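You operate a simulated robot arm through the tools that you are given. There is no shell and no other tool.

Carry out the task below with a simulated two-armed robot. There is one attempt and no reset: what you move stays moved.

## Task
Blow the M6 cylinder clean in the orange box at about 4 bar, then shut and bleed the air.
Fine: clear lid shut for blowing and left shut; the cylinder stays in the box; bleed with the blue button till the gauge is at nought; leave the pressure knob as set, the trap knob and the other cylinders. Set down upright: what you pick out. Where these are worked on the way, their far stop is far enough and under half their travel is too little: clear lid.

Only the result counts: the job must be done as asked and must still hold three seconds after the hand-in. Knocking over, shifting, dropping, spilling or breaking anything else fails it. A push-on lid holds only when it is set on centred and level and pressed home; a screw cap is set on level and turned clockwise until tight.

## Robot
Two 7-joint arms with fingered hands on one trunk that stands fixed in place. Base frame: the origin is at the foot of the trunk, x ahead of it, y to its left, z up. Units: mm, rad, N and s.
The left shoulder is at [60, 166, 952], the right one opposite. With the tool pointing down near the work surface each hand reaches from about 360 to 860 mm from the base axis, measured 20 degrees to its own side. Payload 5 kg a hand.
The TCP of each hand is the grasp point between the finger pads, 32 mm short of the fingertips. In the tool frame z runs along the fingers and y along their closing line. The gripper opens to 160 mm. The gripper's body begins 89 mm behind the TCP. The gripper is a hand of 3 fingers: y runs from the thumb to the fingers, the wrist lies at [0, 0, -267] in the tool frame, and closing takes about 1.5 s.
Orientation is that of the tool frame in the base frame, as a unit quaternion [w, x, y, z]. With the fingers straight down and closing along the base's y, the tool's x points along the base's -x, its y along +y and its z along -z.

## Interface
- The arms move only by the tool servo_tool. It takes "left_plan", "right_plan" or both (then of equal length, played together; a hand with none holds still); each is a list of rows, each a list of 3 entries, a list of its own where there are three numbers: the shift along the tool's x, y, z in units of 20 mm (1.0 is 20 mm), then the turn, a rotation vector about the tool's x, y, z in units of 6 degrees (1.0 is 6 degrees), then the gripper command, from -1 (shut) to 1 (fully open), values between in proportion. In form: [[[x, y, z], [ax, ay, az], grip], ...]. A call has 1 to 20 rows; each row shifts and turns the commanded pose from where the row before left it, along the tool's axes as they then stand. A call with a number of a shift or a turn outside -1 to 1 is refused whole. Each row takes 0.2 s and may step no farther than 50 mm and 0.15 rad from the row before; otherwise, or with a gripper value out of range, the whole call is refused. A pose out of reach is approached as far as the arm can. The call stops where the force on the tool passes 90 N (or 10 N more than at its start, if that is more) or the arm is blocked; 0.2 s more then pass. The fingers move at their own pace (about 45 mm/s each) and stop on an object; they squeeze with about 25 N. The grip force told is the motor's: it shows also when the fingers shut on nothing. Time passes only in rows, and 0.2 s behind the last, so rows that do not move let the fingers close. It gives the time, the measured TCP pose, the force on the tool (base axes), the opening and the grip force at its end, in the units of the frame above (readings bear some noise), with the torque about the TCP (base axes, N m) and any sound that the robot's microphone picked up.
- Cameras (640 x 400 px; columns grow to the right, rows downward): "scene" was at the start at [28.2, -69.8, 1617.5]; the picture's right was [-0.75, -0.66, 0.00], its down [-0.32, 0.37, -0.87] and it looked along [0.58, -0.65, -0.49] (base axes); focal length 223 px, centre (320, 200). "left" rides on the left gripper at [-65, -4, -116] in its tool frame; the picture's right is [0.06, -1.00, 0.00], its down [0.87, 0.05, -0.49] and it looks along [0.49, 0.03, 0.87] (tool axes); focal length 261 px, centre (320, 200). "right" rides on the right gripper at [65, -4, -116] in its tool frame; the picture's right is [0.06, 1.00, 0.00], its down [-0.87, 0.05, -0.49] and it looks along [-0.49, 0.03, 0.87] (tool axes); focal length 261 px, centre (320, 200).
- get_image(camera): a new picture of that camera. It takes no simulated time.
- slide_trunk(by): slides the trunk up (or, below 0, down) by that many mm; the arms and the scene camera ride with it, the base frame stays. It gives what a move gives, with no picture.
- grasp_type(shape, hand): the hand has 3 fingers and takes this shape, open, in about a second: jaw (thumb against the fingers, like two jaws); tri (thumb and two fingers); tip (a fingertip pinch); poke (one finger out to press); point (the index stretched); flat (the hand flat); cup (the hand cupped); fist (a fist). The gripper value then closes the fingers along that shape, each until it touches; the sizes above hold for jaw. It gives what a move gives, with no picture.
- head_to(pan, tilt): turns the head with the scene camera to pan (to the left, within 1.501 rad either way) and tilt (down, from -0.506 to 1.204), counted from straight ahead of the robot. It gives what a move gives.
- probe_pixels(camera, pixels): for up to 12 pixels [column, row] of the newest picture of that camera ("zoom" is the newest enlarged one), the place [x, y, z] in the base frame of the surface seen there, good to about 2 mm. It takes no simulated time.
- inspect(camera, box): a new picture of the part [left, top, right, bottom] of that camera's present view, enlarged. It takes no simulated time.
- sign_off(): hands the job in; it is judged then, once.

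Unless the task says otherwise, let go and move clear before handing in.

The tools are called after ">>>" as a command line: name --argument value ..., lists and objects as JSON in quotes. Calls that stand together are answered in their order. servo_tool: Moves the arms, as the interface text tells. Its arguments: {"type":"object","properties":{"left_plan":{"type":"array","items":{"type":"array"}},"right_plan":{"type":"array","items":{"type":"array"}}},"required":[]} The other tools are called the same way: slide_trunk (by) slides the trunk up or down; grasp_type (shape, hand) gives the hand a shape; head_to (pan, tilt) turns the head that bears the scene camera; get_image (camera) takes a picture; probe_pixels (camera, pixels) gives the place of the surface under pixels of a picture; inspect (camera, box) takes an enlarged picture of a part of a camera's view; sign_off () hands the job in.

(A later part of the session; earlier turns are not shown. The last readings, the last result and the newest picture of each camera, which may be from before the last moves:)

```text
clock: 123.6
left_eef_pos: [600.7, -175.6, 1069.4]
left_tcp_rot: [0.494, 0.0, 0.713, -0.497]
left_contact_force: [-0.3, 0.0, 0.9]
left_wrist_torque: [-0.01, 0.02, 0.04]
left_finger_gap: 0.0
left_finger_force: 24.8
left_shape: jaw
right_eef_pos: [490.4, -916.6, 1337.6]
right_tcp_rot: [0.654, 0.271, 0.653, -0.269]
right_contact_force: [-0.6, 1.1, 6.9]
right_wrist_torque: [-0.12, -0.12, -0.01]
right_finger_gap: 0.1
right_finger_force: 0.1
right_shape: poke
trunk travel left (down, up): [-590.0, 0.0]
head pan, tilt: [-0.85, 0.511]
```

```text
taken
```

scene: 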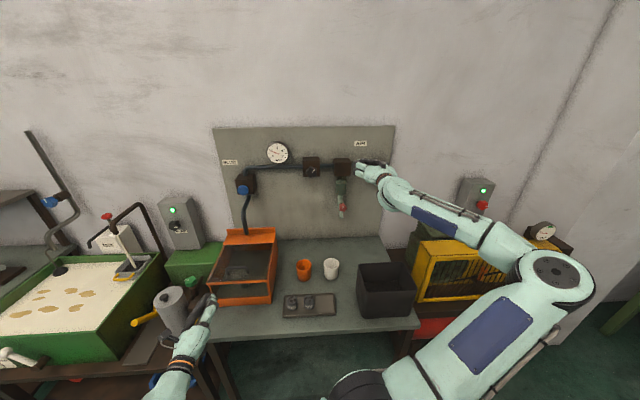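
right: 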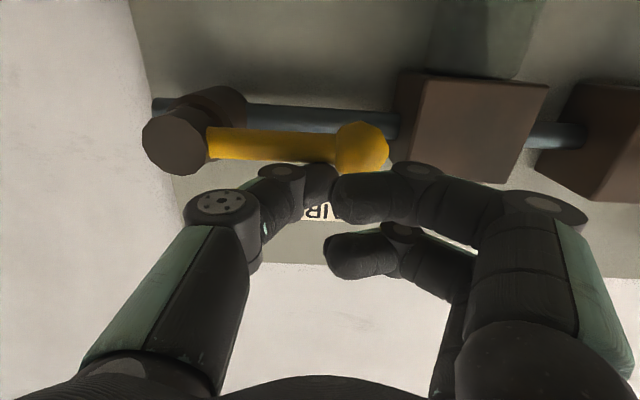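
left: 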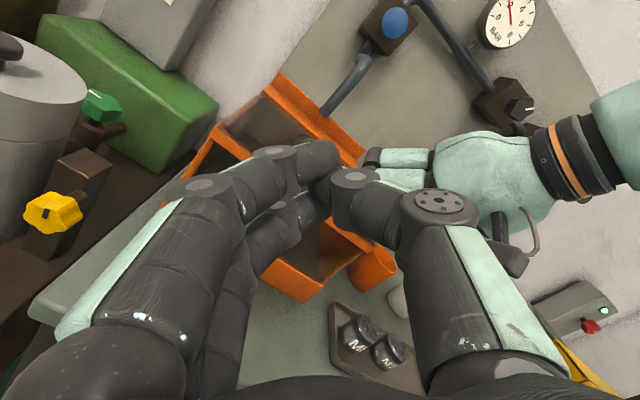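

The lever is level again, against its stop (7 N). I'll back off and move the right hand over in front of the pressure knob, then change to the jaw shape.

>>> servo_tool --right_plan '[[[-0.8, 0, 0], [0, 0, 0], 1], [[0, 0, -1], [0, 0, 0], 1], [[0, 0, -1], [0, 0, 0], 1], [[0, 0, -1], [0, 0, 0], 1], [[0, 0.3, -1], [0, 0, 0], 1], [[0, 0.9, -1], [0, 0, 0], 1], [[0, 1, 0], [0, 0, 0], 1], [[0, 1, 0], [0, 0, 0], 1], [[0, 1, 0], [0, 0, 0], 1], [[0, 1, 0], [0, 0, 0], 1], [[0, 1, 0], [0, 0, 0], 1], [[0, 1, 0], [0, 0, 0], 1], [[0, 1, 0], [0, 0, 0], 1], [[0, 1, 0], [0, 0, 0], 1], [[0, 1, 0], [0, 0, 0], 1], [[0, 1, 0], [0, 0, 0], 1], [[0, 1, 0], [0, 0, 0], 1]]'

>>> grasp_type --hand "right" --shape "jaw"

>>> get_image --camera "right"

>>> get_image --camera "scene"

```text
clock: 127.2
left_eef_pos: [601.3, -175.8, 1068.7]
left_tcp_rot: [0.494, 0.0, 0.713, -0.497]
left_contact_force: [-0.4, -0.8, -0.2]
left_wrist_torque: [0.0, -0.04, -0.01]
left_finger_gap: 0.0
left_finger_force: 25.0
left_shape: jaw
right_eef_pos: [435.3, -831.9, 1351.5]
right_tcp_rot: [0.651, 0.272, 0.657, -0.267]
right_contact_force: [0.1, 0.5, -0.2]
right_wrist_torque: [0.0, -0.02, 0.0]
right_finger_gap: 0.0
right_finger_force: 0.0
right_shape: poke
right hand out of reach, approached as far as the arm can: row 7, 8, 9, 10, 11, 12, 13, 14, 15, 16, 17
trunk travel left (down, up): [-590.0, 0.0]
head pan, tilt: [-0.85, 0.511]
```

```text
clock: 128.1
left_eef_pos: [600.1, -176.3, 1067.9]
left_tcp_rot: [0.494, 0.0, 0.713, -0.498]
left_contact_force: [-0.5, 0.0, 0.5]
left_wrist_torque: [-0.01, 0.0, -0.05]
left_finger_gap: 0.1
left_finger_force: 25.1
left_shape: jaw
right_eef_pos: [436.5, -831.7, 1351.1]
right_tcp_rot: [0.652, 0.27, 0.657, -0.266]
right_contact_force: [0.6, 0.4, 0.1]
right_wrist_torque: [0.01, -0.01, 0.01]
right_finger_gap: 159.9
right_finger_force: 0.0
right_shape: jaw
trunk travel left (down, up): [-590.0, 0.0]
head pan, tilt: [-0.85, 0.511]
```

```text
taken
```

right: 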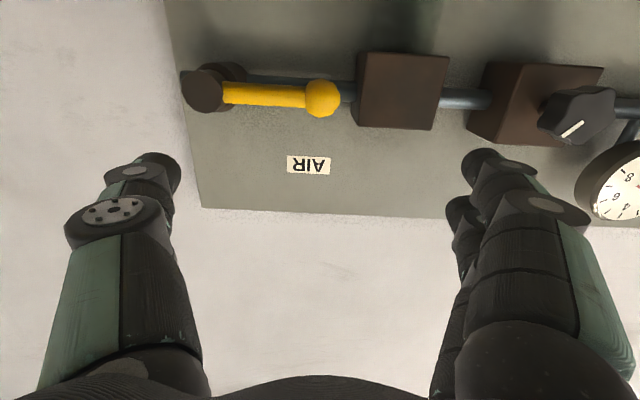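

```text
taken
```

scene: 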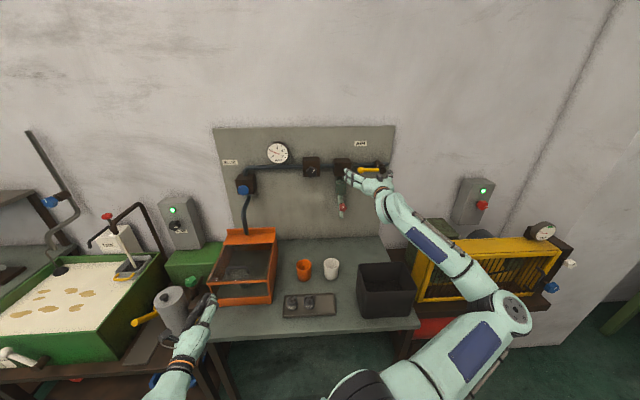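

The arm can't go further left with this wrist roll. I'll narrow the fingers and roll the hand clockwise in place (the freer direction) to see if the reach opens up.

>>> servo_tool --right_plan '[[[0, 0, 0], [0, 0, 1], -0.1], [[0, 0, 0], [0, 0, 1], -0.1], [[0, 0, 0], [0, 0, 1], -0.1], [[0, 0, 0], [0, 0, 1], -0.1], [[0, 0, 0], [0, 0, 1], -0.1], [[0, 0, 0], [0, 0, 1], -0.1], [[0, 0, 0], [0, 0, 1], -0.1], [[0, 0, 0], [0, 0, 1], -0.1]]'

>>> get_image --camera "right"

>>> get_image --camera "scene"

```text
clock: 129.9
left_eef_pos: [600.6, -176.8, 1069.3]
left_tcp_rot: [0.494, 0.001, 0.713, -0.498]
left_contact_force: [0.7, -0.4, 0.1]
left_wrist_torque: [0.02, 0.0, 0.02]
left_finger_gap: 0.1
left_finger_force: 25.6
left_shape: jaw
right_eef_pos: [425.8, -842.0, 1341.7]
right_tcp_rot: [0.705, 0.514, 0.489, 0.024]
right_contact_force: [-0.5, 0.0, -0.8]
right_wrist_torque: [-0.02, 0.0, -0.02]
right_finger_gap: 72.6
right_finger_force: 0.1
right_shape: jaw
right hand out of reach, approached as far as the arm can: row 1, 2
trunk travel left (down, up): [-590.0, 0.0]
head pan, tilt: [-0.85, 0.511]
```

```text
taken
```

right: 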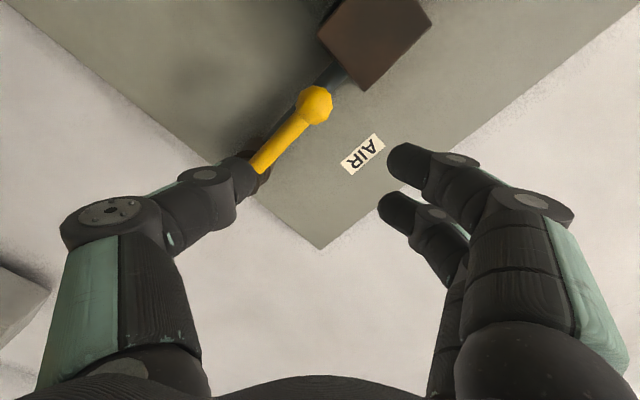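

```text
taken
```

scene: 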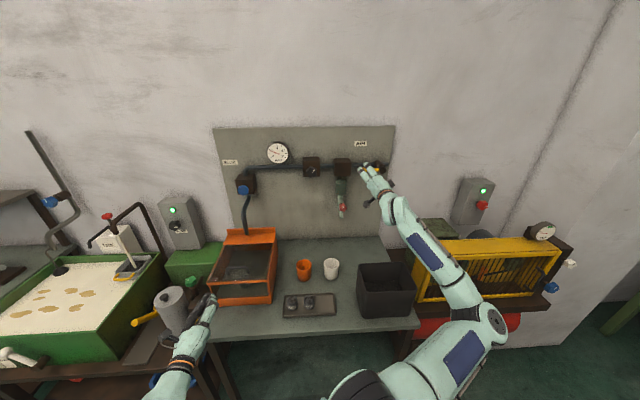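

Rolling clockwise restored the reach. I'll move left to the front of the pressure knob.

>>> servo_tool --right_plan '[[[0.796, 0.596, 0], [0, 0, 0], -0.1], [[0.796, 0.596, 0], [0, 0, 0], -0.1], [[0.796, 0.596, 0], [0, 0, 0], -0.1], [[0.796, 0.596, 0], [0, 0, 0], -0.1], [[0.796, 0.596, 0], [0, 0, 0], -0.1], [[0.796, 0.596, 0], [0, 0, 0], -0.1], [[0.796, 0.596, 0], [0, 0, 0], -0.1], [[0.796, 0.596, 0], [0, 0, 0], -0.1], [[0.796, 0.596, 0], [0, 0, 0], -0.1], [[0.796, 0.596, 0], [0, 0, 0], -0.1], [[0.796, 0.596, 0], [0, 0, 0], -0.1], [[0.796, 0.596, 0], [0, 0, 0], -0.1]]'

>>> get_image --camera "right"

>>> get_image --camera "scene"

```text
clock: 132.5
left_eef_pos: [601.4, -176.8, 1069.9]
left_tcp_rot: [0.493, -0.001, 0.714, -0.497]
left_contact_force: [0.3, 0.0, -0.5]
left_wrist_torque: [0.02, 0.03, -0.03]
left_finger_gap: 0.1
left_finger_force: 24.6
left_shape: jaw
right_eef_pos: [430.7, -826.5, 1351.8]
right_tcp_rot: [0.705, 0.512, 0.49, 0.022]
right_contact_force: [0.3, -0.4, -0.1]
right_wrist_torque: [0.02, 0.0, 0.01]
right_finger_gap: 72.4
right_finger_force: 0.1
right_shape: jaw
right hand out of reach, approached as far as the arm can: row 1, 2, 3, 4, 5, 6, 7, 8, 9, 10, 11, 12
trunk travel left (down, up): [-590.0, 0.0]
head pan, tilt: [-0.85, 0.511]
```

```text
taken
```

right: 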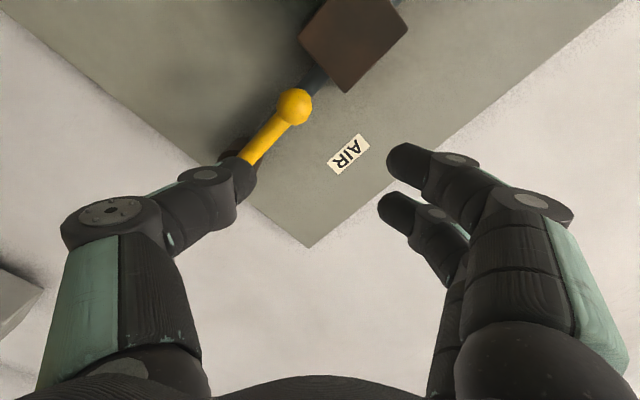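

```text
taken
```

scene: 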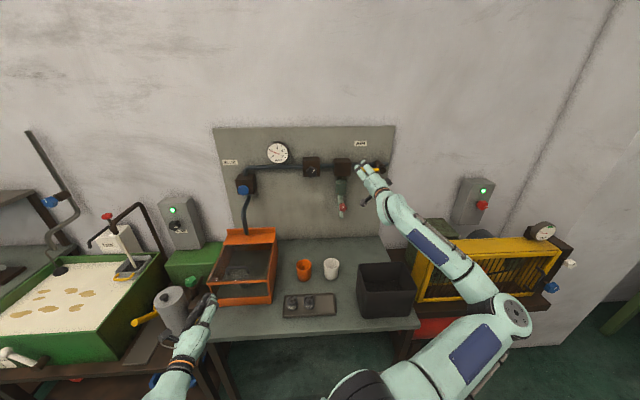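

Still blocked in this arm posture. I'll try a different path: back and up first, then left.

>>> servo_tool --right_plan '[[[-0.665, 0.748, 0], [0, 0, 0], -0.1], [[-0.665, 0.748, 0], [0, 0, 0], -0.1], [[-0.665, 0.748, 0], [0, 0, 0], -0.1], [[-0.665, 0.748, 0], [0, 0, 0], -0.1], [[-0.665, 0.748, 0], [0, 0, 0], -0.1], [[0.747, 0.664, 0], [0, 0, 0], -0.1], [[0.747, 0.664, 0], [0, 0, 0], -0.1], [[0.747, 0.664, 0], [0, 0, 0], -0.1], [[0.747, 0.664, 0], [0, 0, 0], -0.1], [[0.747, 0.664, 0], [0, 0, 0], -0.1]]'

>>> get_image --camera "scene"

```text
clock: 134.7
left_eef_pos: [602.1, -176.9, 1069.2]
left_tcp_rot: [0.494, 0.0, 0.713, -0.497]
left_contact_force: [0.0, 0.0, 0.1]
left_wrist_torque: [0.02, -0.02, 0.02]
left_finger_gap: 0.0
left_finger_force: 24.9
left_shape: jaw
right_eef_pos: [503.4, -756.0, 1454.2]
right_tcp_rot: [0.706, 0.514, 0.487, 0.019]
right_contact_force: [-0.6, 0.4, -0.4]
right_wrist_torque: [-0.01, 0.0, -0.01]
right_finger_gap: 72.4
right_finger_force: 0.0
right_shape: jaw
trunk travel left (down, up): [-590.0, 0.0]
head pan, tilt: [-0.85, 0.511]
```

```text
taken
```

scene: 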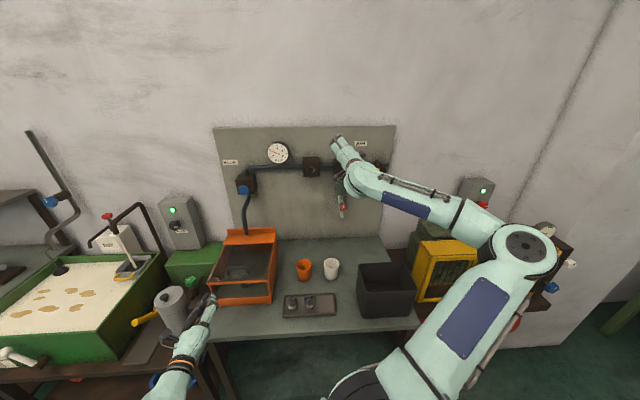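

Higher up there is no limit: the hand reached u≈179 at z≈1454. I'll continue left above the knob, then come down.

>>> servo_tool --right_plan '[[[0.76, 0.675, 0], [0, 0, 0], -0.1], [[0.76, 0.675, 0], [0, 0, 0], -0.1], [[0.76, 0.675, 0], [0, 0, 0], -0.1], [[0.76, 0.675, 0], [0, 0, 0], -0.1], [[0.76, 0.675, 0], [0, 0, 0], -0.1], [[0.76, 0.675, 0], [0, 0, 0], -0.1], [[0.665, -0.748, 0], [0, 0, 0], -0.1], [[0.665, -0.748, 0], [0, 0, 0], -0.1], [[0.665, -0.748, 0], [0, 0, 0], -0.1]]'

>>> get_image --camera "scene"

>>> get_image --camera "right"

```text
clock: 136.7
left_eef_pos: [600.9, -177.3, 1069.2]
left_tcp_rot: [0.493, 0.0, 0.714, -0.498]
left_contact_force: [-0.7, -0.8, -0.5]
left_wrist_torque: [-0.01, -0.02, -0.01]
left_finger_gap: 0.0
left_finger_force: 24.8
left_shape: jaw
right_eef_pos: [588.2, -669.6, 1413.9]
right_tcp_rot: [0.702, 0.517, 0.489, 0.019]
right_contact_force: [0.0, 0.4, -0.1]
right_wrist_torque: [-0.02, -0.04, 0.05]
right_finger_gap: 72.5
right_finger_force: 0.1
right_shape: jaw
right hand out of reach, approached as far as the arm can: row 9
trunk travel left (down, up): [-590.0, 0.0]
head pan, tilt: [-0.85, 0.511]
```

```text
taken
```

scene: 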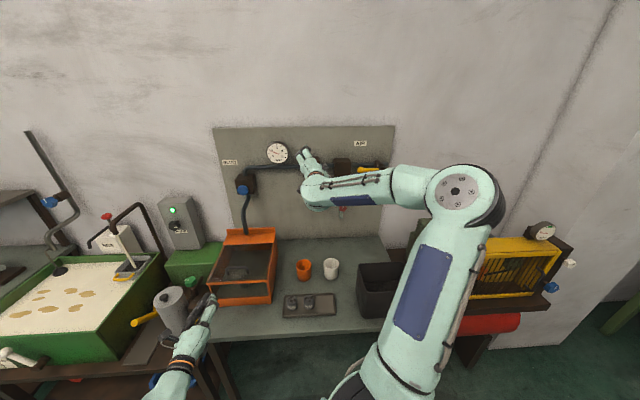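

```text
taken
```

right: 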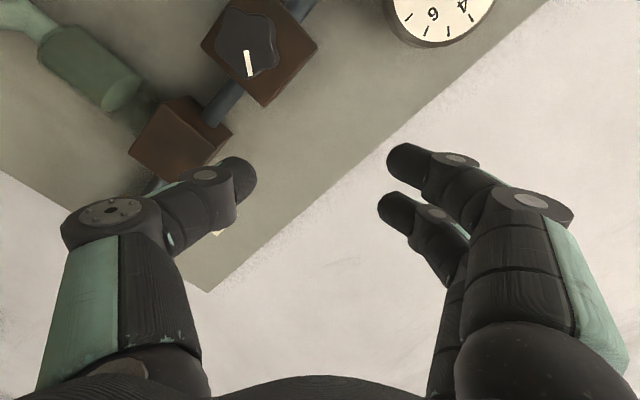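

The hand is in front of the knob's column (u≈58) but can't go lower than about z≈1410 in this posture. Lowering the trunk by about 93 mm brings it to the knob's height, so I'll first raise the left hand 200 mm clear and then lower the trunk.

>>> servo_tool --left_plan '[[[-0.7, -0.7, -0.3], [0, 0, 0], -1], [[-0.7, -0.7, -0.3], [0, 0, 0], -1], [[-0.7, -0.7, -0.3], [0, 0, 0], -1], [[-0.7, -0.7, -0.3], [0, 0, 0], -1], [[-0.7, -0.7, -0.3], [0, 0, 0], -1], [[-0.7, -0.7, 0], [0, 0, 0], -1], [[-0.7, -0.7, 0], [0, 0, 0], -1], [[-0.7, -0.7, 0], [0, 0, 0], -1], [[-0.7, -0.7, 0], [0, 0, 0], -1], [[-0.7, -0.7, 0], [0, 0, 0], -1]]'

>>> slide_trunk --by -93

>>> get_image --camera "scene"

>>> get_image --camera "right"

```text
clock: 138.9
left_eef_pos: [583.8, -157.5, 1266.3]
left_tcp_rot: [0.494, 0.0, 0.713, -0.498]
left_contact_force: [0.0, -0.1, -0.6]
left_wrist_torque: [-0.04, -0.04, 0.02]
left_finger_gap: 0.1
left_finger_force: 25.1
left_shape: jaw
right_eef_pos: [589.0, -669.0, 1413.4]
right_tcp_rot: [0.702, 0.518, 0.488, 0.018]
right_contact_force: [0.0, 0.7, 0.8]
right_wrist_torque: [-0.03, -0.02, 0.01]
right_finger_gap: 72.5
right_finger_force: 0.0
right_shape: jaw
trunk travel left (down, up): [-590.0, 0.0]
head pan, tilt: [-0.85, 0.511]
```

```text
clock: 140.2
left_eef_pos: [583.0, -158.0, 1174.3]
left_tcp_rot: [0.494, 0.0, 0.713, -0.497]
left_contact_force: [0.2, -0.6, -1.1]
left_wrist_torque: [0.0, 0.0, 0.02]
left_finger_gap: 0.0
left_finger_force: 25.2
left_shape: jaw
right_eef_pos: [589.3, -669.6, 1322.0]
right_tcp_rot: [0.702, 0.519, 0.488, 0.018]
right_contact_force: [0.2, 0.5, -0.4]
right_wrist_torque: [-0.01, -0.01, -0.02]
right_finger_gap: 72.2
right_finger_force: 0.0
right_shape: jaw
trunk travel left (down, up): [-497.0, 93.0]
head pan, tilt: [-0.85, 0.511]
```

```text
taken
```

scene: 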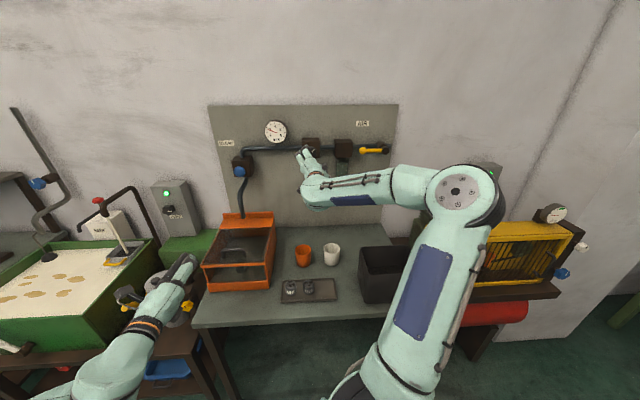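

```text
taken
```

right: 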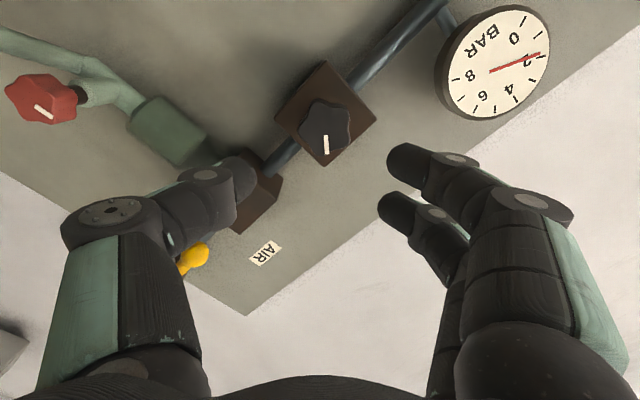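

The hand is now level with the knob, seen at (325,128) in the right camera, and the gauge is in view too. I'll probe the knob's centre and face.

>>> probe_pixels --camera "right" --pixels '[[323, 128], [305, 128], [345, 128], [323, 108], [323, 152], [315, 140], [335, 115], [362, 130], [290, 100]]'

>>> inspect --camera "right" --box '[240, 30, 420, 210]'

```text
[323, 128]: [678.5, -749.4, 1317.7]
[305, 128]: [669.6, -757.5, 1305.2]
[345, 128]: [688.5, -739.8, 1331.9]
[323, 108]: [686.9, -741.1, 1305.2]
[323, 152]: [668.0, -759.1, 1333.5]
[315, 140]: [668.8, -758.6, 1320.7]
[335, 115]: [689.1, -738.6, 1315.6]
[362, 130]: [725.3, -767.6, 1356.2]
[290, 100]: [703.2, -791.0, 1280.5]
```

```text
2.22 times, centred on (330, 120) of right
```

zoom: 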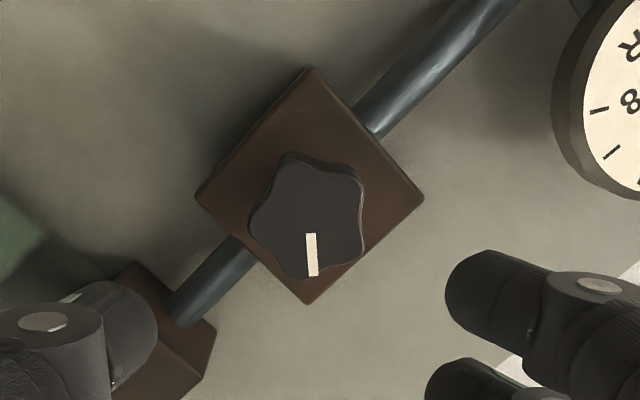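

The knob's centre is at u≈50, z≈1318, its face at v≈1009, and its mark points up-right at about 45°. I'll advance the open jaw around it.

>>> servo_tool --right_plan '[[[0.044, 0.023, 0.871], [0, 0, 0], -0.15], [[0.044, 0.023, 0.871], [0, 0, 0], -0.15], [[0.044, 0.023, 0.871], [0, 0, 0], -0.15], [[0.044, 0.023, 0.871], [0, 0, 0], -0.15], [[0.044, 0.023, 0.871], [0, 0, 0], -0.15]]'

>>> get_image --camera "right"

```text
clock: 141.4
left_eef_pos: [583.9, -157.7, 1173.1]
left_tcp_rot: [0.494, 0.0, 0.714, -0.497]
left_contact_force: [0.0, 0.3, -0.5]
left_wrist_torque: [-0.01, 0.0, -0.01]
left_finger_gap: 0.1
left_finger_force: 25.3
left_shape: jaw
right_eef_pos: [654.8, -726.5, 1319.7]
right_tcp_rot: [0.702, 0.518, 0.489, 0.018]
right_contact_force: [-0.8, -0.3, 1.0]
right_wrist_torque: [-0.01, 0.0, -0.05]
right_finger_gap: 68.4
right_finger_force: 0.1
right_shape: jaw
trunk travel left (down, up): [-497.0, 93.0]
head pan, tilt: [-0.85, 0.511]
```

```text
taken
```

right: 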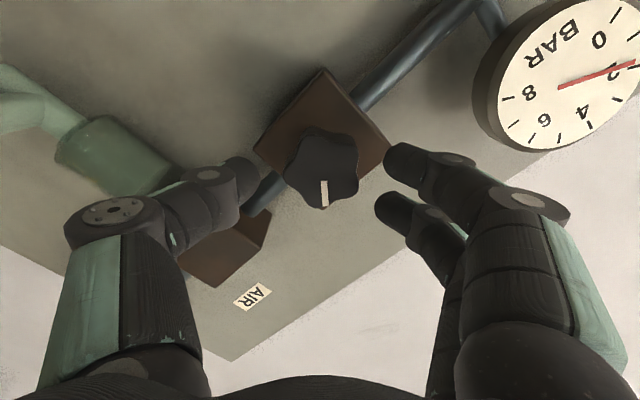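

The knob sits between thumb and fingers, centred at (322,170). I'll advance the last 33 mm and close on it.

>>> servo_tool --right_plan '[[[0, 0, 0.83], [0, 0, 0], -0.15], [[0, -0.04, 0.83], [0, 0, 0], -0.15], [[0, 0, 0], [0, 0, 0], -0.5], [[0, 0, 0], [0, 0, 0], -0.6], [[0, 0, 0], [0, 0, 0], -0.8], [[0, 0, 0], [0, 0, 0], -1], [[0, 0, 0], [0, 0, 0], -1], [[0, 0, 0], [0, 0, 0], -1]]'

>>> get_image --camera "right"

>>> inspect --camera "scene" --box '[240, 100, 400, 210]'

```text
clock: 143.2
left_eef_pos: [583.7, -157.4, 1174.0]
left_tcp_rot: [0.494, -0.001, 0.714, -0.497]
left_contact_force: [-0.5, -0.1, 0.5]
left_wrist_torque: [-0.03, -0.01, 0.02]
left_finger_gap: 0.0
left_finger_force: 24.7
left_shape: jaw
right_eef_pos: [675.9, -751.4, 1319.8]
right_tcp_rot: [0.702, 0.518, 0.489, 0.018]
right_contact_force: [1.9, -1.5, 1.9]
right_wrist_torque: [-0.06, -0.08, 0.02]
right_finger_gap: 40.5
right_finger_force: 24.8
right_shape: jaw
trunk travel left (down, up): [-497.0, 93.0]
head pan, tilt: [-0.85, 0.511]
```

```text
taken
```

right: 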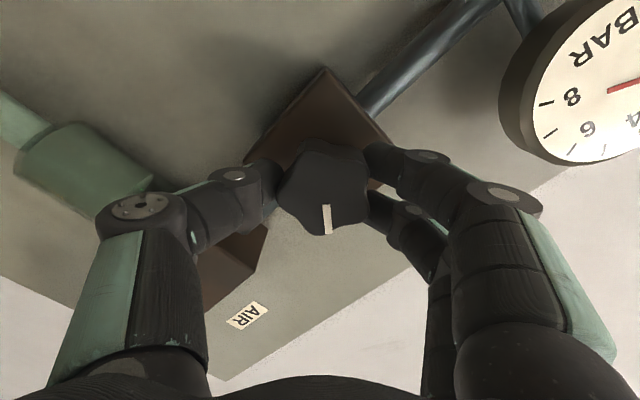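

```text
3.64 times, centred on (320, 155) of scene
```

zoom: 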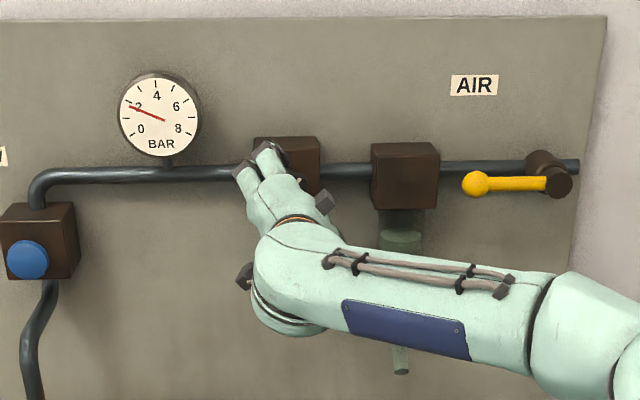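

The knob is gripped (gap 40 mm). I'll turn it a small 12° clockwise as a test and watch the gauge.

>>> servo_tool --right_plan '[[[0, 0, 0], [0, 0, 0.7], -1], [[0, 0, 0], [0, 0, 0.7], -1], [[0, 0, 0], [0, 0, 0.6], -1], [[0, 0, 0], [0, 0, 0], -1], [[0, 0, 0], [0, 0, 0], -1], [[0, 0, 0], [0, 0, 0], -1]]'

>>> inspect --camera "scene" --box '[253, 108, 298, 153]'

>>> get_image --camera "right"

```text
clock: 144.6
left_eef_pos: [584.3, -157.2, 1173.8]
left_tcp_rot: [0.494, 0.0, 0.713, -0.497]
left_contact_force: [-0.1, -0.2, 0.9]
left_wrist_torque: [-0.03, 0.01, 0.02]
left_finger_gap: 0.0
left_finger_force: 24.5
left_shape: jaw
right_eef_pos: [676.0, -751.3, 1318.2]
right_tcp_rot: [0.697, 0.566, 0.431, 0.092]
right_contact_force: [1.1, -6.5, 5.0]
right_wrist_torque: [-0.09, -0.12, -0.02]
right_finger_gap: 40.3
right_finger_force: 25.3
right_shape: jaw
trunk travel left (down, up): [-497.0, 93.0]
head pan, tilt: [-0.85, 0.511]
```

```text
8.89 times, centred on (276, 130) of scene
```

zoom: 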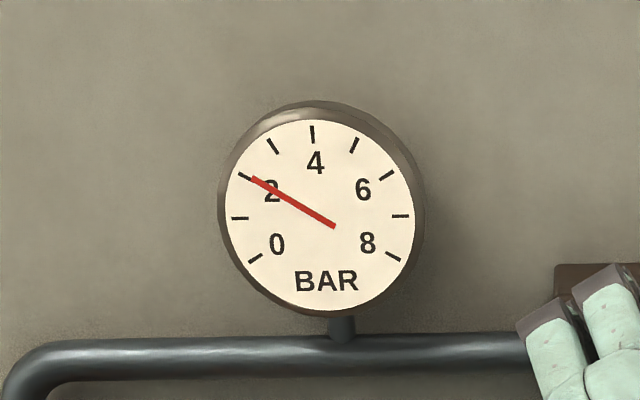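

```text
taken
```

right: 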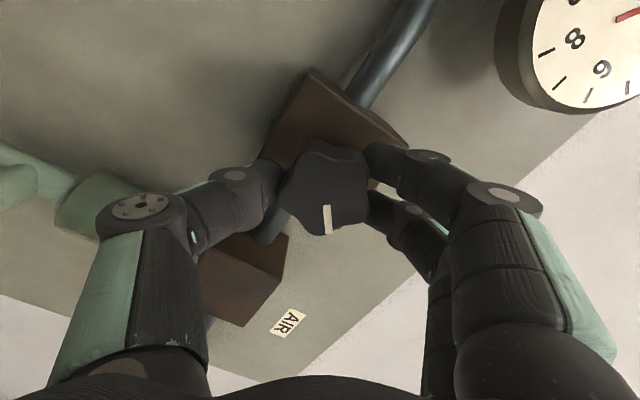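

The needle rose from about 1.85 to 2.05 bar, so the air is open with the lever level, and the knob sets the pressure. I'll keep turning clockwise, 48° more.

>>> servo_tool --right_plan '[[[0, 0, 0], [0, 0, 0.8], -1], [[0, 0, 0], [0, 0, 0.8], -1], [[0, 0, 0], [0, 0, 0.8], -1], [[0, 0, 0], [0, 0, 0.8], -1], [[0, 0, 0], [0, 0, 0.8], -1], [[0, 0, 0], [0, 0, 0.8], -1], [[0, 0, 0], [0, 0, 0.8], -1], [[0, 0, 0], [0, 0, 0.8], -1], [[0, 0, 0], [0, 0, 0.8], -1], [[0, 0, 0], [0, 0, 0.8], -1], [[0, 0, 0], [0, 0, 0], -1], [[0, 0, 0], [0, 0, 0], -1]]'

>>> inspect --camera "scene" --box '[253, 108, 298, 153]'

>>> get_image --camera "right"

```text
clock: 147.2
left_eef_pos: [583.3, -157.3, 1173.6]
left_tcp_rot: [0.494, 0.001, 0.714, -0.497]
left_contact_force: [-0.8, 0.2, -0.2]
left_wrist_torque: [0.0, -0.01, 0.03]
left_finger_gap: 0.0
left_finger_force: 24.6
left_shape: jaw
right_eef_pos: [677.7, -748.8, 1318.2]
right_tcp_rot: [0.599, 0.693, 0.164, 0.367]
right_contact_force: [6.3, -1.3, -0.3]
right_wrist_torque: [0.01, -0.06, 0.12]
right_finger_gap: 40.8
right_finger_force: 24.7
right_shape: jaw
trunk travel left (down, up): [-497.0, 93.0]
head pan, tilt: [-0.85, 0.511]
```

```text
8.89 times, centred on (276, 130) of scene
```

zoom: 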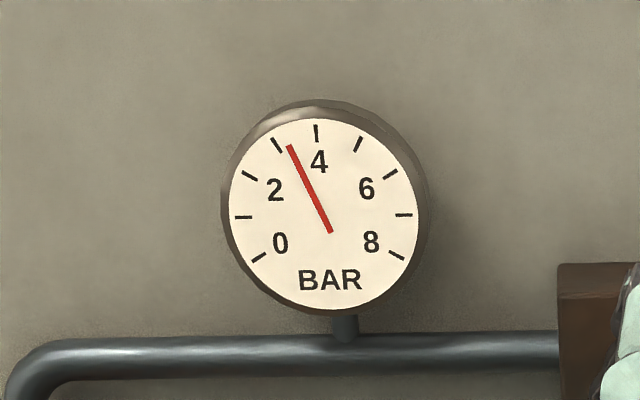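

```text
taken
```

right: 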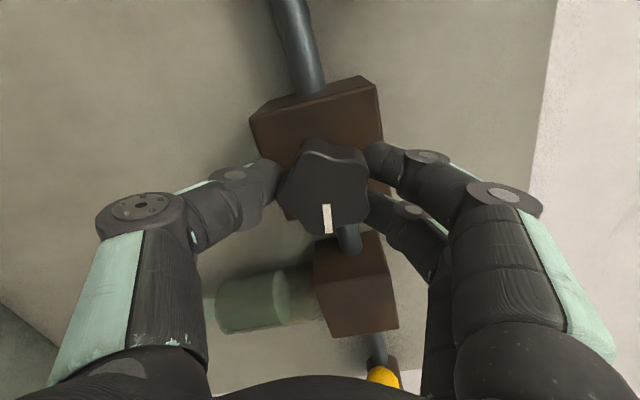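

The needle is now at about 3.2 bar (roughly 0.0235 bar per degree). I'll turn 34° more for 4 bar.

>>> servo_tool --right_plan '[[[0, 0, 0], [0, 0, 0.8], -1], [[0, 0, 0], [0, 0, 0.8], -1], [[0, 0, 0], [0, 0, 0.8], -1], [[0, 0, 0], [0, 0, 0.8], -1], [[0, 0, 0], [0, 0, 0.8], -1], [[0, 0, 0], [0, 0, 0.8], -1], [[0, 0, 0], [0, 0, 0.8], -1], [[0, 0, 0], [0, 0, 0], -1], [[0, 0, 0], [0, 0, 0], -1], [[0, 0, 0], [0, 0, 0], -1]]'

>>> inspect --camera "scene" --box '[253, 108, 298, 153]'

>>> get_image --camera "right"

```text
clock: 149.4
left_eef_pos: [584.4, -156.5, 1173.6]
left_tcp_rot: [0.493, -0.001, 0.714, -0.497]
left_contact_force: [-0.2, -0.2, -0.2]
left_wrist_torque: [0.0, 0.02, -0.04]
left_finger_gap: 0.2
left_finger_force: 24.9
left_shape: jaw
right_eef_pos: [677.4, -750.3, 1318.4]
right_tcp_rot: [0.467, 0.711, -0.042, 0.524]
right_contact_force: [6.3, 9.1, -4.6]
right_wrist_torque: [0.13, 0.15, 0.4]
right_finger_gap: 40.7
right_finger_force: 24.7
right_shape: jaw
trunk travel left (down, up): [-497.0, 93.0]
head pan, tilt: [-0.85, 0.511]
```

```text
8.89 times, centred on (276, 130) of scene
```

zoom: 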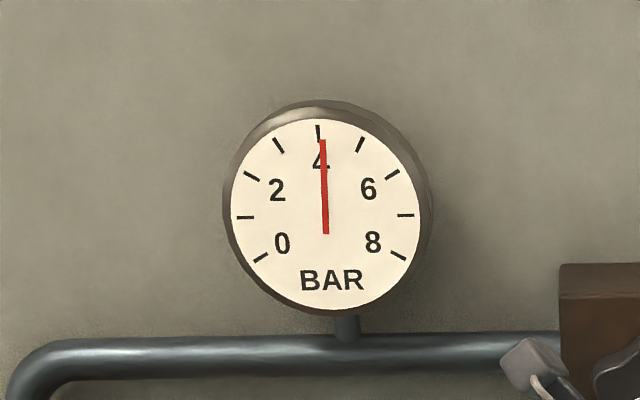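

```text
taken
```

right: 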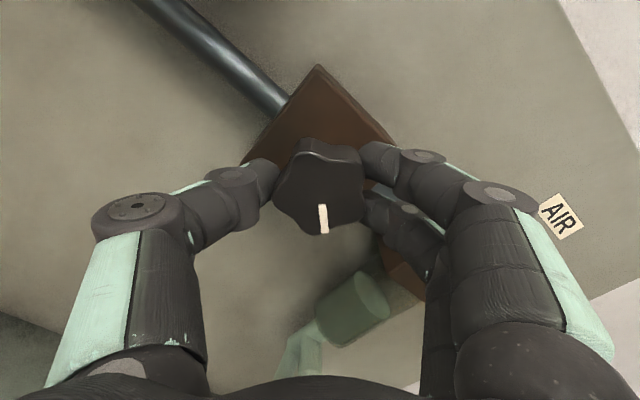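

The needle stands at 4.0 bar. I'll open the fingers and back straight off the knob.

>>> servo_tool --right_plan '[[[0, 0, 0], [0, 0, 0], -0.4], [[0, 0, 0], [0, 0, 0], -0.2], [[0, 0, 0], [0, 0, 0], -0.15], [[0, 0, 0], [0, 0, 0], -0.15], [[0, 0, -0.5], [0, 0, 0], -0.15], [[0, 0, -1], [0, 0, 0], -0.15], [[0, 0, -1], [0, 0, 0], -0.15], [[0, 0, -1], [0, 0, 0], -0.15], [[0, 0, -1], [0, 0, 0], -0.15], [[0, 0, -1], [0, 0, 0], -0.15], [[0, 0, -1], [0, 0, 0], -0.15]]'

>>> inspect --camera "scene" --box '[240, 95, 400, 205]'

>>> get_image --camera "right"

```text
clock: 151.8
left_eef_pos: [582.3, -158.3, 1173.4]
left_tcp_rot: [0.494, 0.0, 0.713, -0.497]
left_contact_force: [-0.4, 0.0, 0.5]
left_wrist_torque: [-0.01, 0.02, 0.01]
left_finger_gap: 0.0
left_finger_force: 24.9
left_shape: jaw
right_eef_pos: [584.2, -658.4, 1318.8]
right_tcp_rot: [0.468, 0.71, -0.044, 0.524]
right_contact_force: [-0.6, -0.4, 0.1]
right_wrist_torque: [0.02, 0.01, 0.02]
right_finger_gap: 67.2
right_finger_force: 0.0
right_shape: jaw
trunk travel left (down, up): [-497.0, 93.0]
head pan, tilt: [-0.85, 0.511]
```

```text
3.64 times, centred on (320, 150) of scene
```

zoom: 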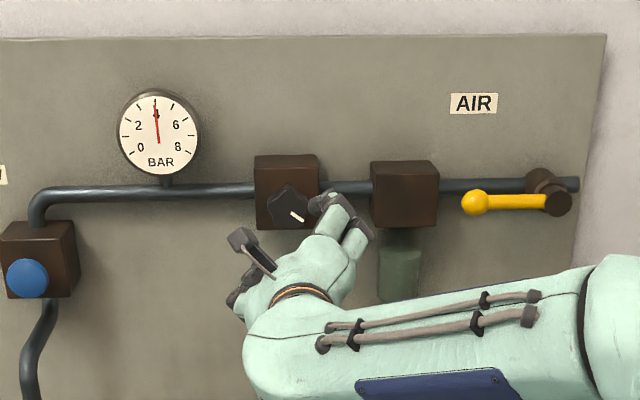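

```text
taken
```

right: 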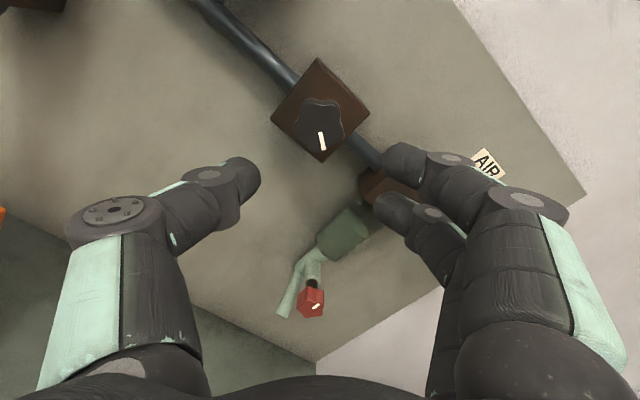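

The gauge holds at 4 bar with the knob free (mark now at about 4 o'clock). Next is the blue button, so I'll set the poke shape and check what lies under the left hand before lowering the trunk a bit more.

>>> grasp_type --hand "right" --shape "poke"

>>> get_image --camera "scene"

>>> probe_pixels --camera "scene" --pixels '[[125, 293], [187, 306], [190, 278], [187, 258], [160, 350], [100, 365], [165, 285], [130, 340], [242, 168], [205, 320]]'

>>> get_image --camera "left"

```text
clock: 152.7
left_eef_pos: [582.1, -158.0, 1173.7]
left_tcp_rot: [0.493, 0.0, 0.713, -0.498]
left_contact_force: [0.0, 0.6, 0.1]
left_wrist_torque: [0.0, 0.01, 0.01]
left_finger_gap: 0.1
left_finger_force: 24.9
left_shape: jaw
right_eef_pos: [584.8, -658.4, 1320.5]
right_tcp_rot: [0.467, 0.71, -0.042, 0.525]
right_contact_force: [-0.6, 0.0, 0.3]
right_wrist_torque: [-0.02, -0.01, 0.03]
right_finger_gap: 0.1
right_finger_force: 0.1
right_shape: poke
trunk travel left (down, up): [-497.0, 93.0]
head pan, tilt: [-0.85, 0.511]
```

```text
taken
```

scene: 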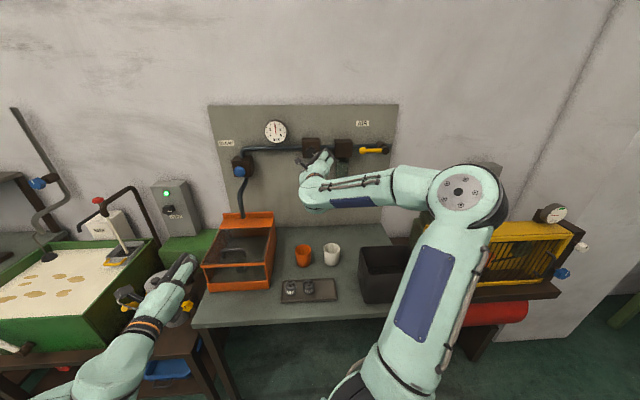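

```text
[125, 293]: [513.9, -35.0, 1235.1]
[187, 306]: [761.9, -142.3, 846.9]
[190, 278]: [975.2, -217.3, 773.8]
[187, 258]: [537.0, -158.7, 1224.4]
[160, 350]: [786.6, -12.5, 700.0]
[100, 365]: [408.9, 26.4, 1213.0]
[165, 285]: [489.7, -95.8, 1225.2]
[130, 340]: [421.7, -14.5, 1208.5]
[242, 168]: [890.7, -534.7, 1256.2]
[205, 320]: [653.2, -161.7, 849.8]
```

```text
taken
```

left: 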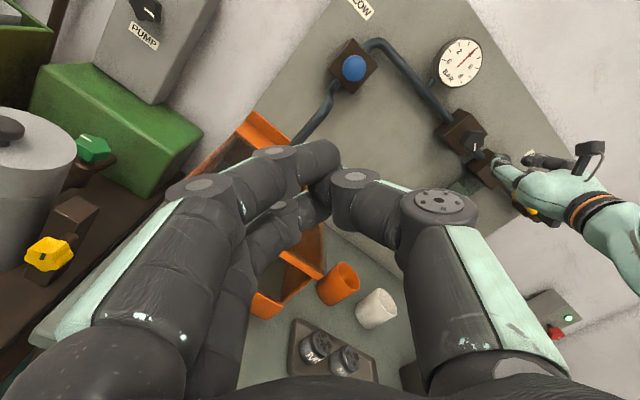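

The left arm is well above everything, and the gauge shows 4 in the left view too. I'll move the left hand aside to the left, lower the trunk 76 mm to the button's height, and then bring the right hand across.

>>> servo_tool --left_plan '[[[-0.7, 0.7, 0], [0, 0, 0], -1], [[-0.7, 0.7, 0], [0, 0, 0], -1], [[-0.7, 0.7, 0], [0, 0, 0], -1], [[-0.7, 0.7, 0], [0, 0, 0], -1], [[-0.7, 0.7, 0], [0, 0, 0], -1], [[-0.7, 0.7, 0], [0, 0, 0], -1], [[-0.7, 0.7, 0], [0, 0, 0], -1]]'

>>> slide_trunk --by -76

>>> servo_tool --right_plan '[[[0.615, -0.779, 0], [0, 0, 0], 1], [[0.615, -0.779, 0], [0, 0, 0], 1], [[0.615, -0.779, 0], [0, 0, 0], 1], [[0.615, -0.779, 0], [0, 0, 0], 1], [[0.615, -0.779, 0], [0, 0, 0], 1], [[0.615, -0.779, 0], [0, 0, 0], 1], [[0.615, -0.779, 0], [0, 0, 0], 1], [[0.615, -0.779, 0], [0, 0, 0], 1]]'

>>> get_image --camera "scene"

>>> get_image --camera "right"

```text
clock: 154.3
left_eef_pos: [680.9, -58.1, 1174.6]
left_tcp_rot: [0.494, 0.0, 0.713, -0.497]
left_contact_force: [-0.3, -0.1, -0.2]
left_wrist_torque: [-0.01, 0.0, 0.03]
left_finger_gap: 0.0
left_finger_force: 24.7
left_shape: jaw
right_eef_pos: [585.3, -656.6, 1319.4]
right_tcp_rot: [0.467, 0.711, -0.042, 0.524]
right_contact_force: [1.0, 0.0, 0.1]
right_wrist_torque: [-0.04, -0.02, -0.02]
right_finger_gap: 0.0
right_finger_force: 0.1
right_shape: poke
trunk travel left (down, up): [-497.0, 93.0]
head pan, tilt: [-0.85, 0.511]
```

```text
clock: 155.4
left_eef_pos: [680.9, -59.1, 1099.3]
left_tcp_rot: [0.494, 0.0, 0.713, -0.497]
left_contact_force: [0.5, -0.5, 0.1]
left_wrist_torque: [-0.04, 0.02, 0.0]
left_finger_gap: 0.0
left_finger_force: 24.9
left_shape: jaw
right_eef_pos: [585.6, -658.2, 1245.3]
right_tcp_rot: [0.468, 0.71, -0.043, 0.524]
right_contact_force: [0.0, 0.3, 0.1]
right_wrist_torque: [-0.04, 0.01, -0.01]
right_finger_gap: 0.0
right_finger_force: 0.1
right_shape: poke
trunk travel left (down, up): [-421.0, 169.0]
head pan, tilt: [-0.85, 0.511]
```

```text
clock: 157.2
left_eef_pos: [680.8, -57.6, 1099.1]
left_tcp_rot: [0.494, -0.001, 0.713, -0.497]
left_contact_force: [-0.2, 0.1, 0.1]
left_wrist_torque: [0.0, -0.02, -0.03]
left_finger_gap: 0.0
left_finger_force: 25.1
left_shape: jaw
right_eef_pos: [698.5, -546.0, 1241.3]
right_tcp_rot: [0.468, 0.71, -0.044, 0.524]
right_contact_force: [0.6, 0.2, -0.1]
right_wrist_torque: [-0.02, -0.04, 0.0]
right_finger_gap: 0.0
right_finger_force: 0.2
right_shape: poke
trunk travel left (down, up): [-421.0, 169.0]
head pan, tilt: [-0.85, 0.511]
```

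```text
taken
```

scene: 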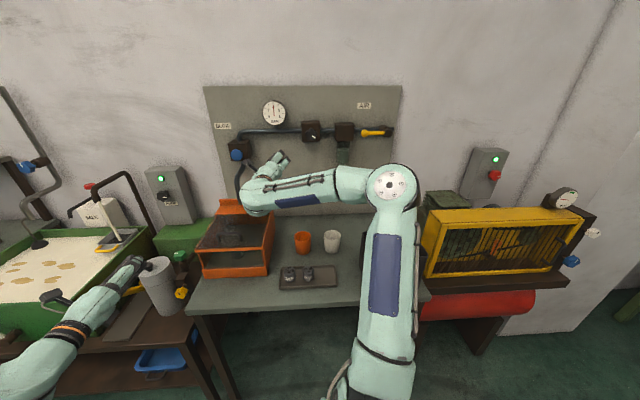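

```text
taken
```

right: 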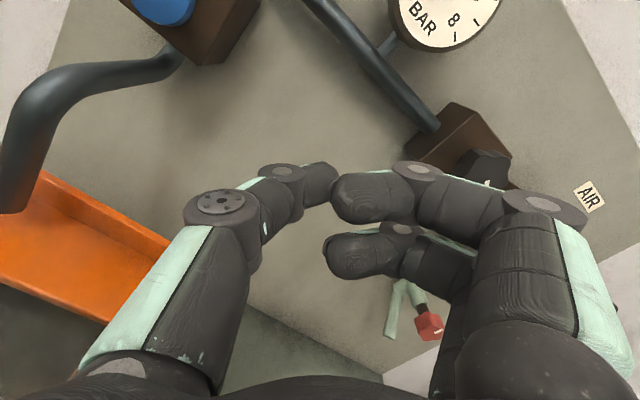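

No reach trouble now (u≈-108). I'll continue left until the thumb faces the blue button.

>>> servo_tool --right_plan '[[[0.615, -0.779, 0], [0, 0, 0], 1], [[0.615, -0.779, 0], [0, 0, 0], 1], [[0.615, -0.779, 0], [0, 0, 0], 1], [[0.615, -0.779, 0], [0, 0, 0], 1], [[0.615, -0.779, 0], [0, 0, 0], 1], [[0.615, -0.779, 0], [0, 0, 0], 1], [[0.615, -0.779, 0], [0, 0, 0], 1], [[0.615, -0.779, 0], [0, 0, 0], 1]]'

>>> get_image --camera "scene"

>>> get_image --camera "right"

```text
clock: 159.0
left_eef_pos: [680.1, -58.6, 1098.4]
left_tcp_rot: [0.494, 0.001, 0.713, -0.497]
left_contact_force: [-0.3, -0.8, -0.1]
left_wrist_torque: [0.0, -0.04, 0.0]
left_finger_gap: 0.2
left_finger_force: 25.1
left_shape: jaw
right_eef_pos: [721.9, -499.7, 1277.5]
right_tcp_rot: [0.466, 0.712, -0.041, 0.524]
right_contact_force: [0.5, -0.9, 0.8]
right_wrist_torque: [0.05, -0.01, 0.01]
right_finger_gap: 0.2
right_finger_force: 0.0
right_shape: poke
right hand out of reach, approached as far as the arm can: row 2, 3, 4, 5, 6, 7, 8
trunk travel left (down, up): [-421.0, 169.0]
head pan, tilt: [-0.85, 0.511]
```

```text
taken
```

scene: 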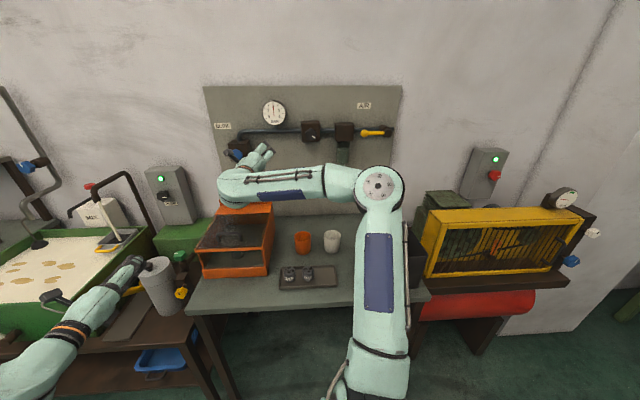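

```text
taken
```

right: 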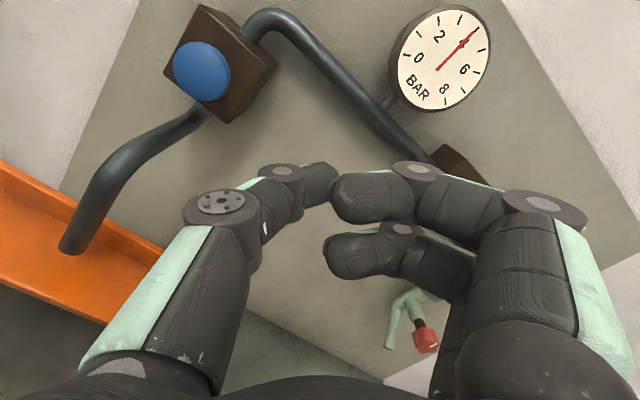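

The posture limit stops me again near z≈1277 (u≈-157). The earlier elbow-high posture over the box worked well, so I'll raise the trunk back up, pull back, and tilt the hand downward while descending to regain it.

>>> slide_trunk --by 169

>>> servo_tool --right_plan '[[[0, 0, -1], [0, 0, 0], 1], [[0, 0, -1], [0, 0, 0], 1], [[0, 0, -1], [0, 0, 0], 1], [[0, 0, -1], [0, 0, 0], 1], [[0, 0, -1], [0, 0, 0], 1], [[-0.73, -0.576, 0], [0.464, -0.588, 0], 1], [[-0.728, -0.574, 0.073], [0.464, -0.588, 0], 1], [[-0.721, -0.569, 0.145], [0.464, -0.588, 0], 1], [[-0.71, -0.56, 0.217], [0.464, -0.588, 0], 1], [[-0.694, -0.548, 0.287], [0.464, -0.588, 0], 1], [[-0.675, -0.532, 0.356], [0.464, -0.588, 0], 1], [[-0.65, -0.513, 0.422], [0.464, -0.588, 0], 1], [[-0.623, -0.491, 0.485], [0.464, -0.588, 0], 1], [[-0.591, -0.466, 0.547], [0.464, -0.588, 0], 1], [[-0.555, -0.438, 0.604], [0.464, -0.588, 0], 1]]'

>>> get_image --camera "scene"

>>> get_image --camera "right"

```text
clock: 160.9
left_eef_pos: [681.7, -58.8, 1267.3]
left_tcp_rot: [0.494, 0.0, 0.714, -0.497]
left_contact_force: [0.4, -0.2, -0.5]
left_wrist_torque: [0.01, 0.01, 0.02]
left_finger_gap: 0.1
left_finger_force: 24.9
left_shape: jaw
right_eef_pos: [721.3, -500.5, 1448.4]
right_tcp_rot: [0.466, 0.711, -0.041, 0.525]
right_contact_force: [-0.6, 0.5, 0.4]
right_wrist_torque: [-0.02, 0.01, 0.02]
right_finger_gap: 0.0
right_finger_force: 0.1
right_shape: poke
trunk travel left (down, up): [-590.0, 0.0]
head pan, tilt: [-0.85, 0.511]
```

```text
clock: 164.1
left_eef_pos: [681.3, -58.9, 1267.4]
left_tcp_rot: [0.493, 0.0, 0.714, -0.497]
left_contact_force: [0.5, 0.2, 0.6]
left_wrist_torque: [-0.01, 0.0, 0.02]
left_finger_gap: 0.0
left_finger_force: 25.3
left_shape: jaw
right_eef_pos: [648.7, -428.6, 1263.1]
right_tcp_rot: [0.249, 0.926, -0.054, 0.28]
right_contact_force: [0.9, -0.7, 0.2]
right_wrist_torque: [0.02, -0.03, 0.01]
right_finger_gap: 0.0
right_finger_force: 0.0
right_shape: poke
trunk travel left (down, up): [-590.0, 0.0]
head pan, tilt: [-0.85, 0.511]
```

```text
taken
```

scene: 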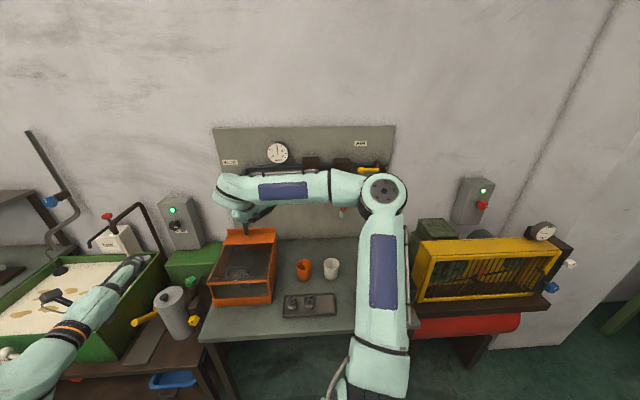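

```text
taken
```

right: 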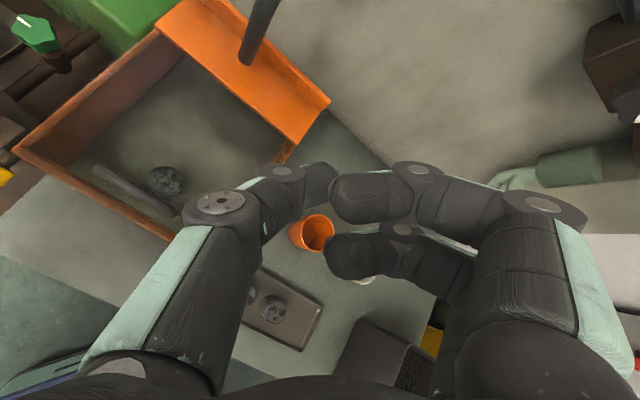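

The hand points 46° down at u≈-156 with no limits reported. I'll undo part of the roll left over from the knob turn (50° back), which should free the wrist for the button.

>>> servo_tool --right_plan '[[[0, 0, 0], [0, 0, -0.93], 1], [[0, 0, 0], [0, 0, -0.93], 1], [[0, 0, 0], [0, 0, -0.93], 1], [[0, 0, 0], [0, 0, -0.93], 1], [[0, 0, 0], [0, 0, -0.93], 1], [[0, 0, 0], [0, 0, -0.93], 1], [[0, 0, 0], [0, 0, -0.93], 1], [[0, 0, 0], [0, 0, -0.93], 1], [[0, 0, 0], [0, 0, -0.93], 1]]'

>>> get_image --camera "scene"

>>> get_image --camera "right"

```text
clock: 166.1
left_eef_pos: [680.8, -58.7, 1267.7]
left_tcp_rot: [0.494, 0.0, 0.713, -0.497]
left_contact_force: [0.0, 0.5, 1.3]
left_wrist_torque: [-0.01, -0.02, 0.01]
left_finger_gap: 0.0
left_finger_force: 25.2
left_shape: jaw
right_eef_pos: [647.6, -428.4, 1262.8]
right_tcp_rot: [0.346, 0.86, 0.344, 0.149]
right_contact_force: [0.8, 0.4, -0.4]
right_wrist_torque: [-0.01, 0.0, -0.01]
right_finger_gap: 0.2
right_finger_force: 0.0
right_shape: poke
trunk travel left (down, up): [-590.0, 0.0]
head pan, tilt: [-0.85, 0.511]
```

```text
taken
```

scene: 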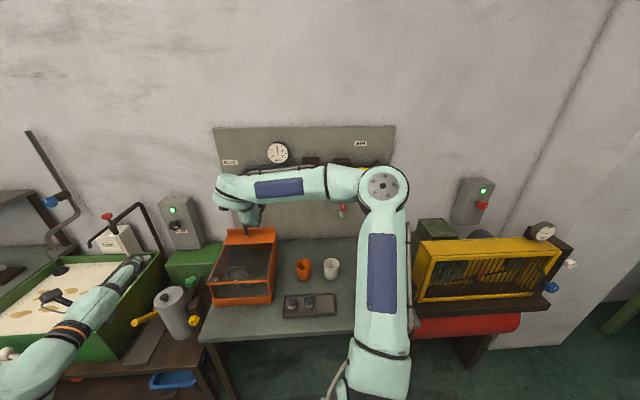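

```text
taken
```

right: 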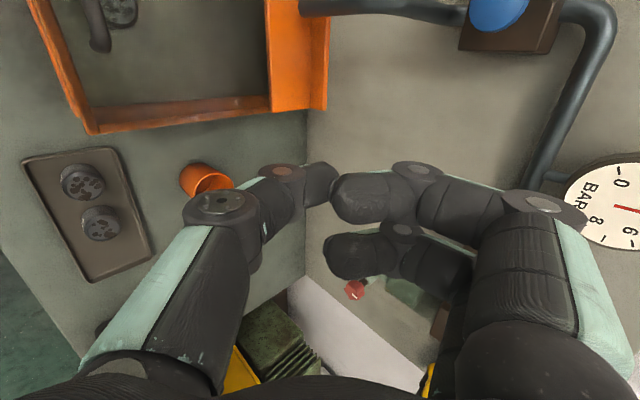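

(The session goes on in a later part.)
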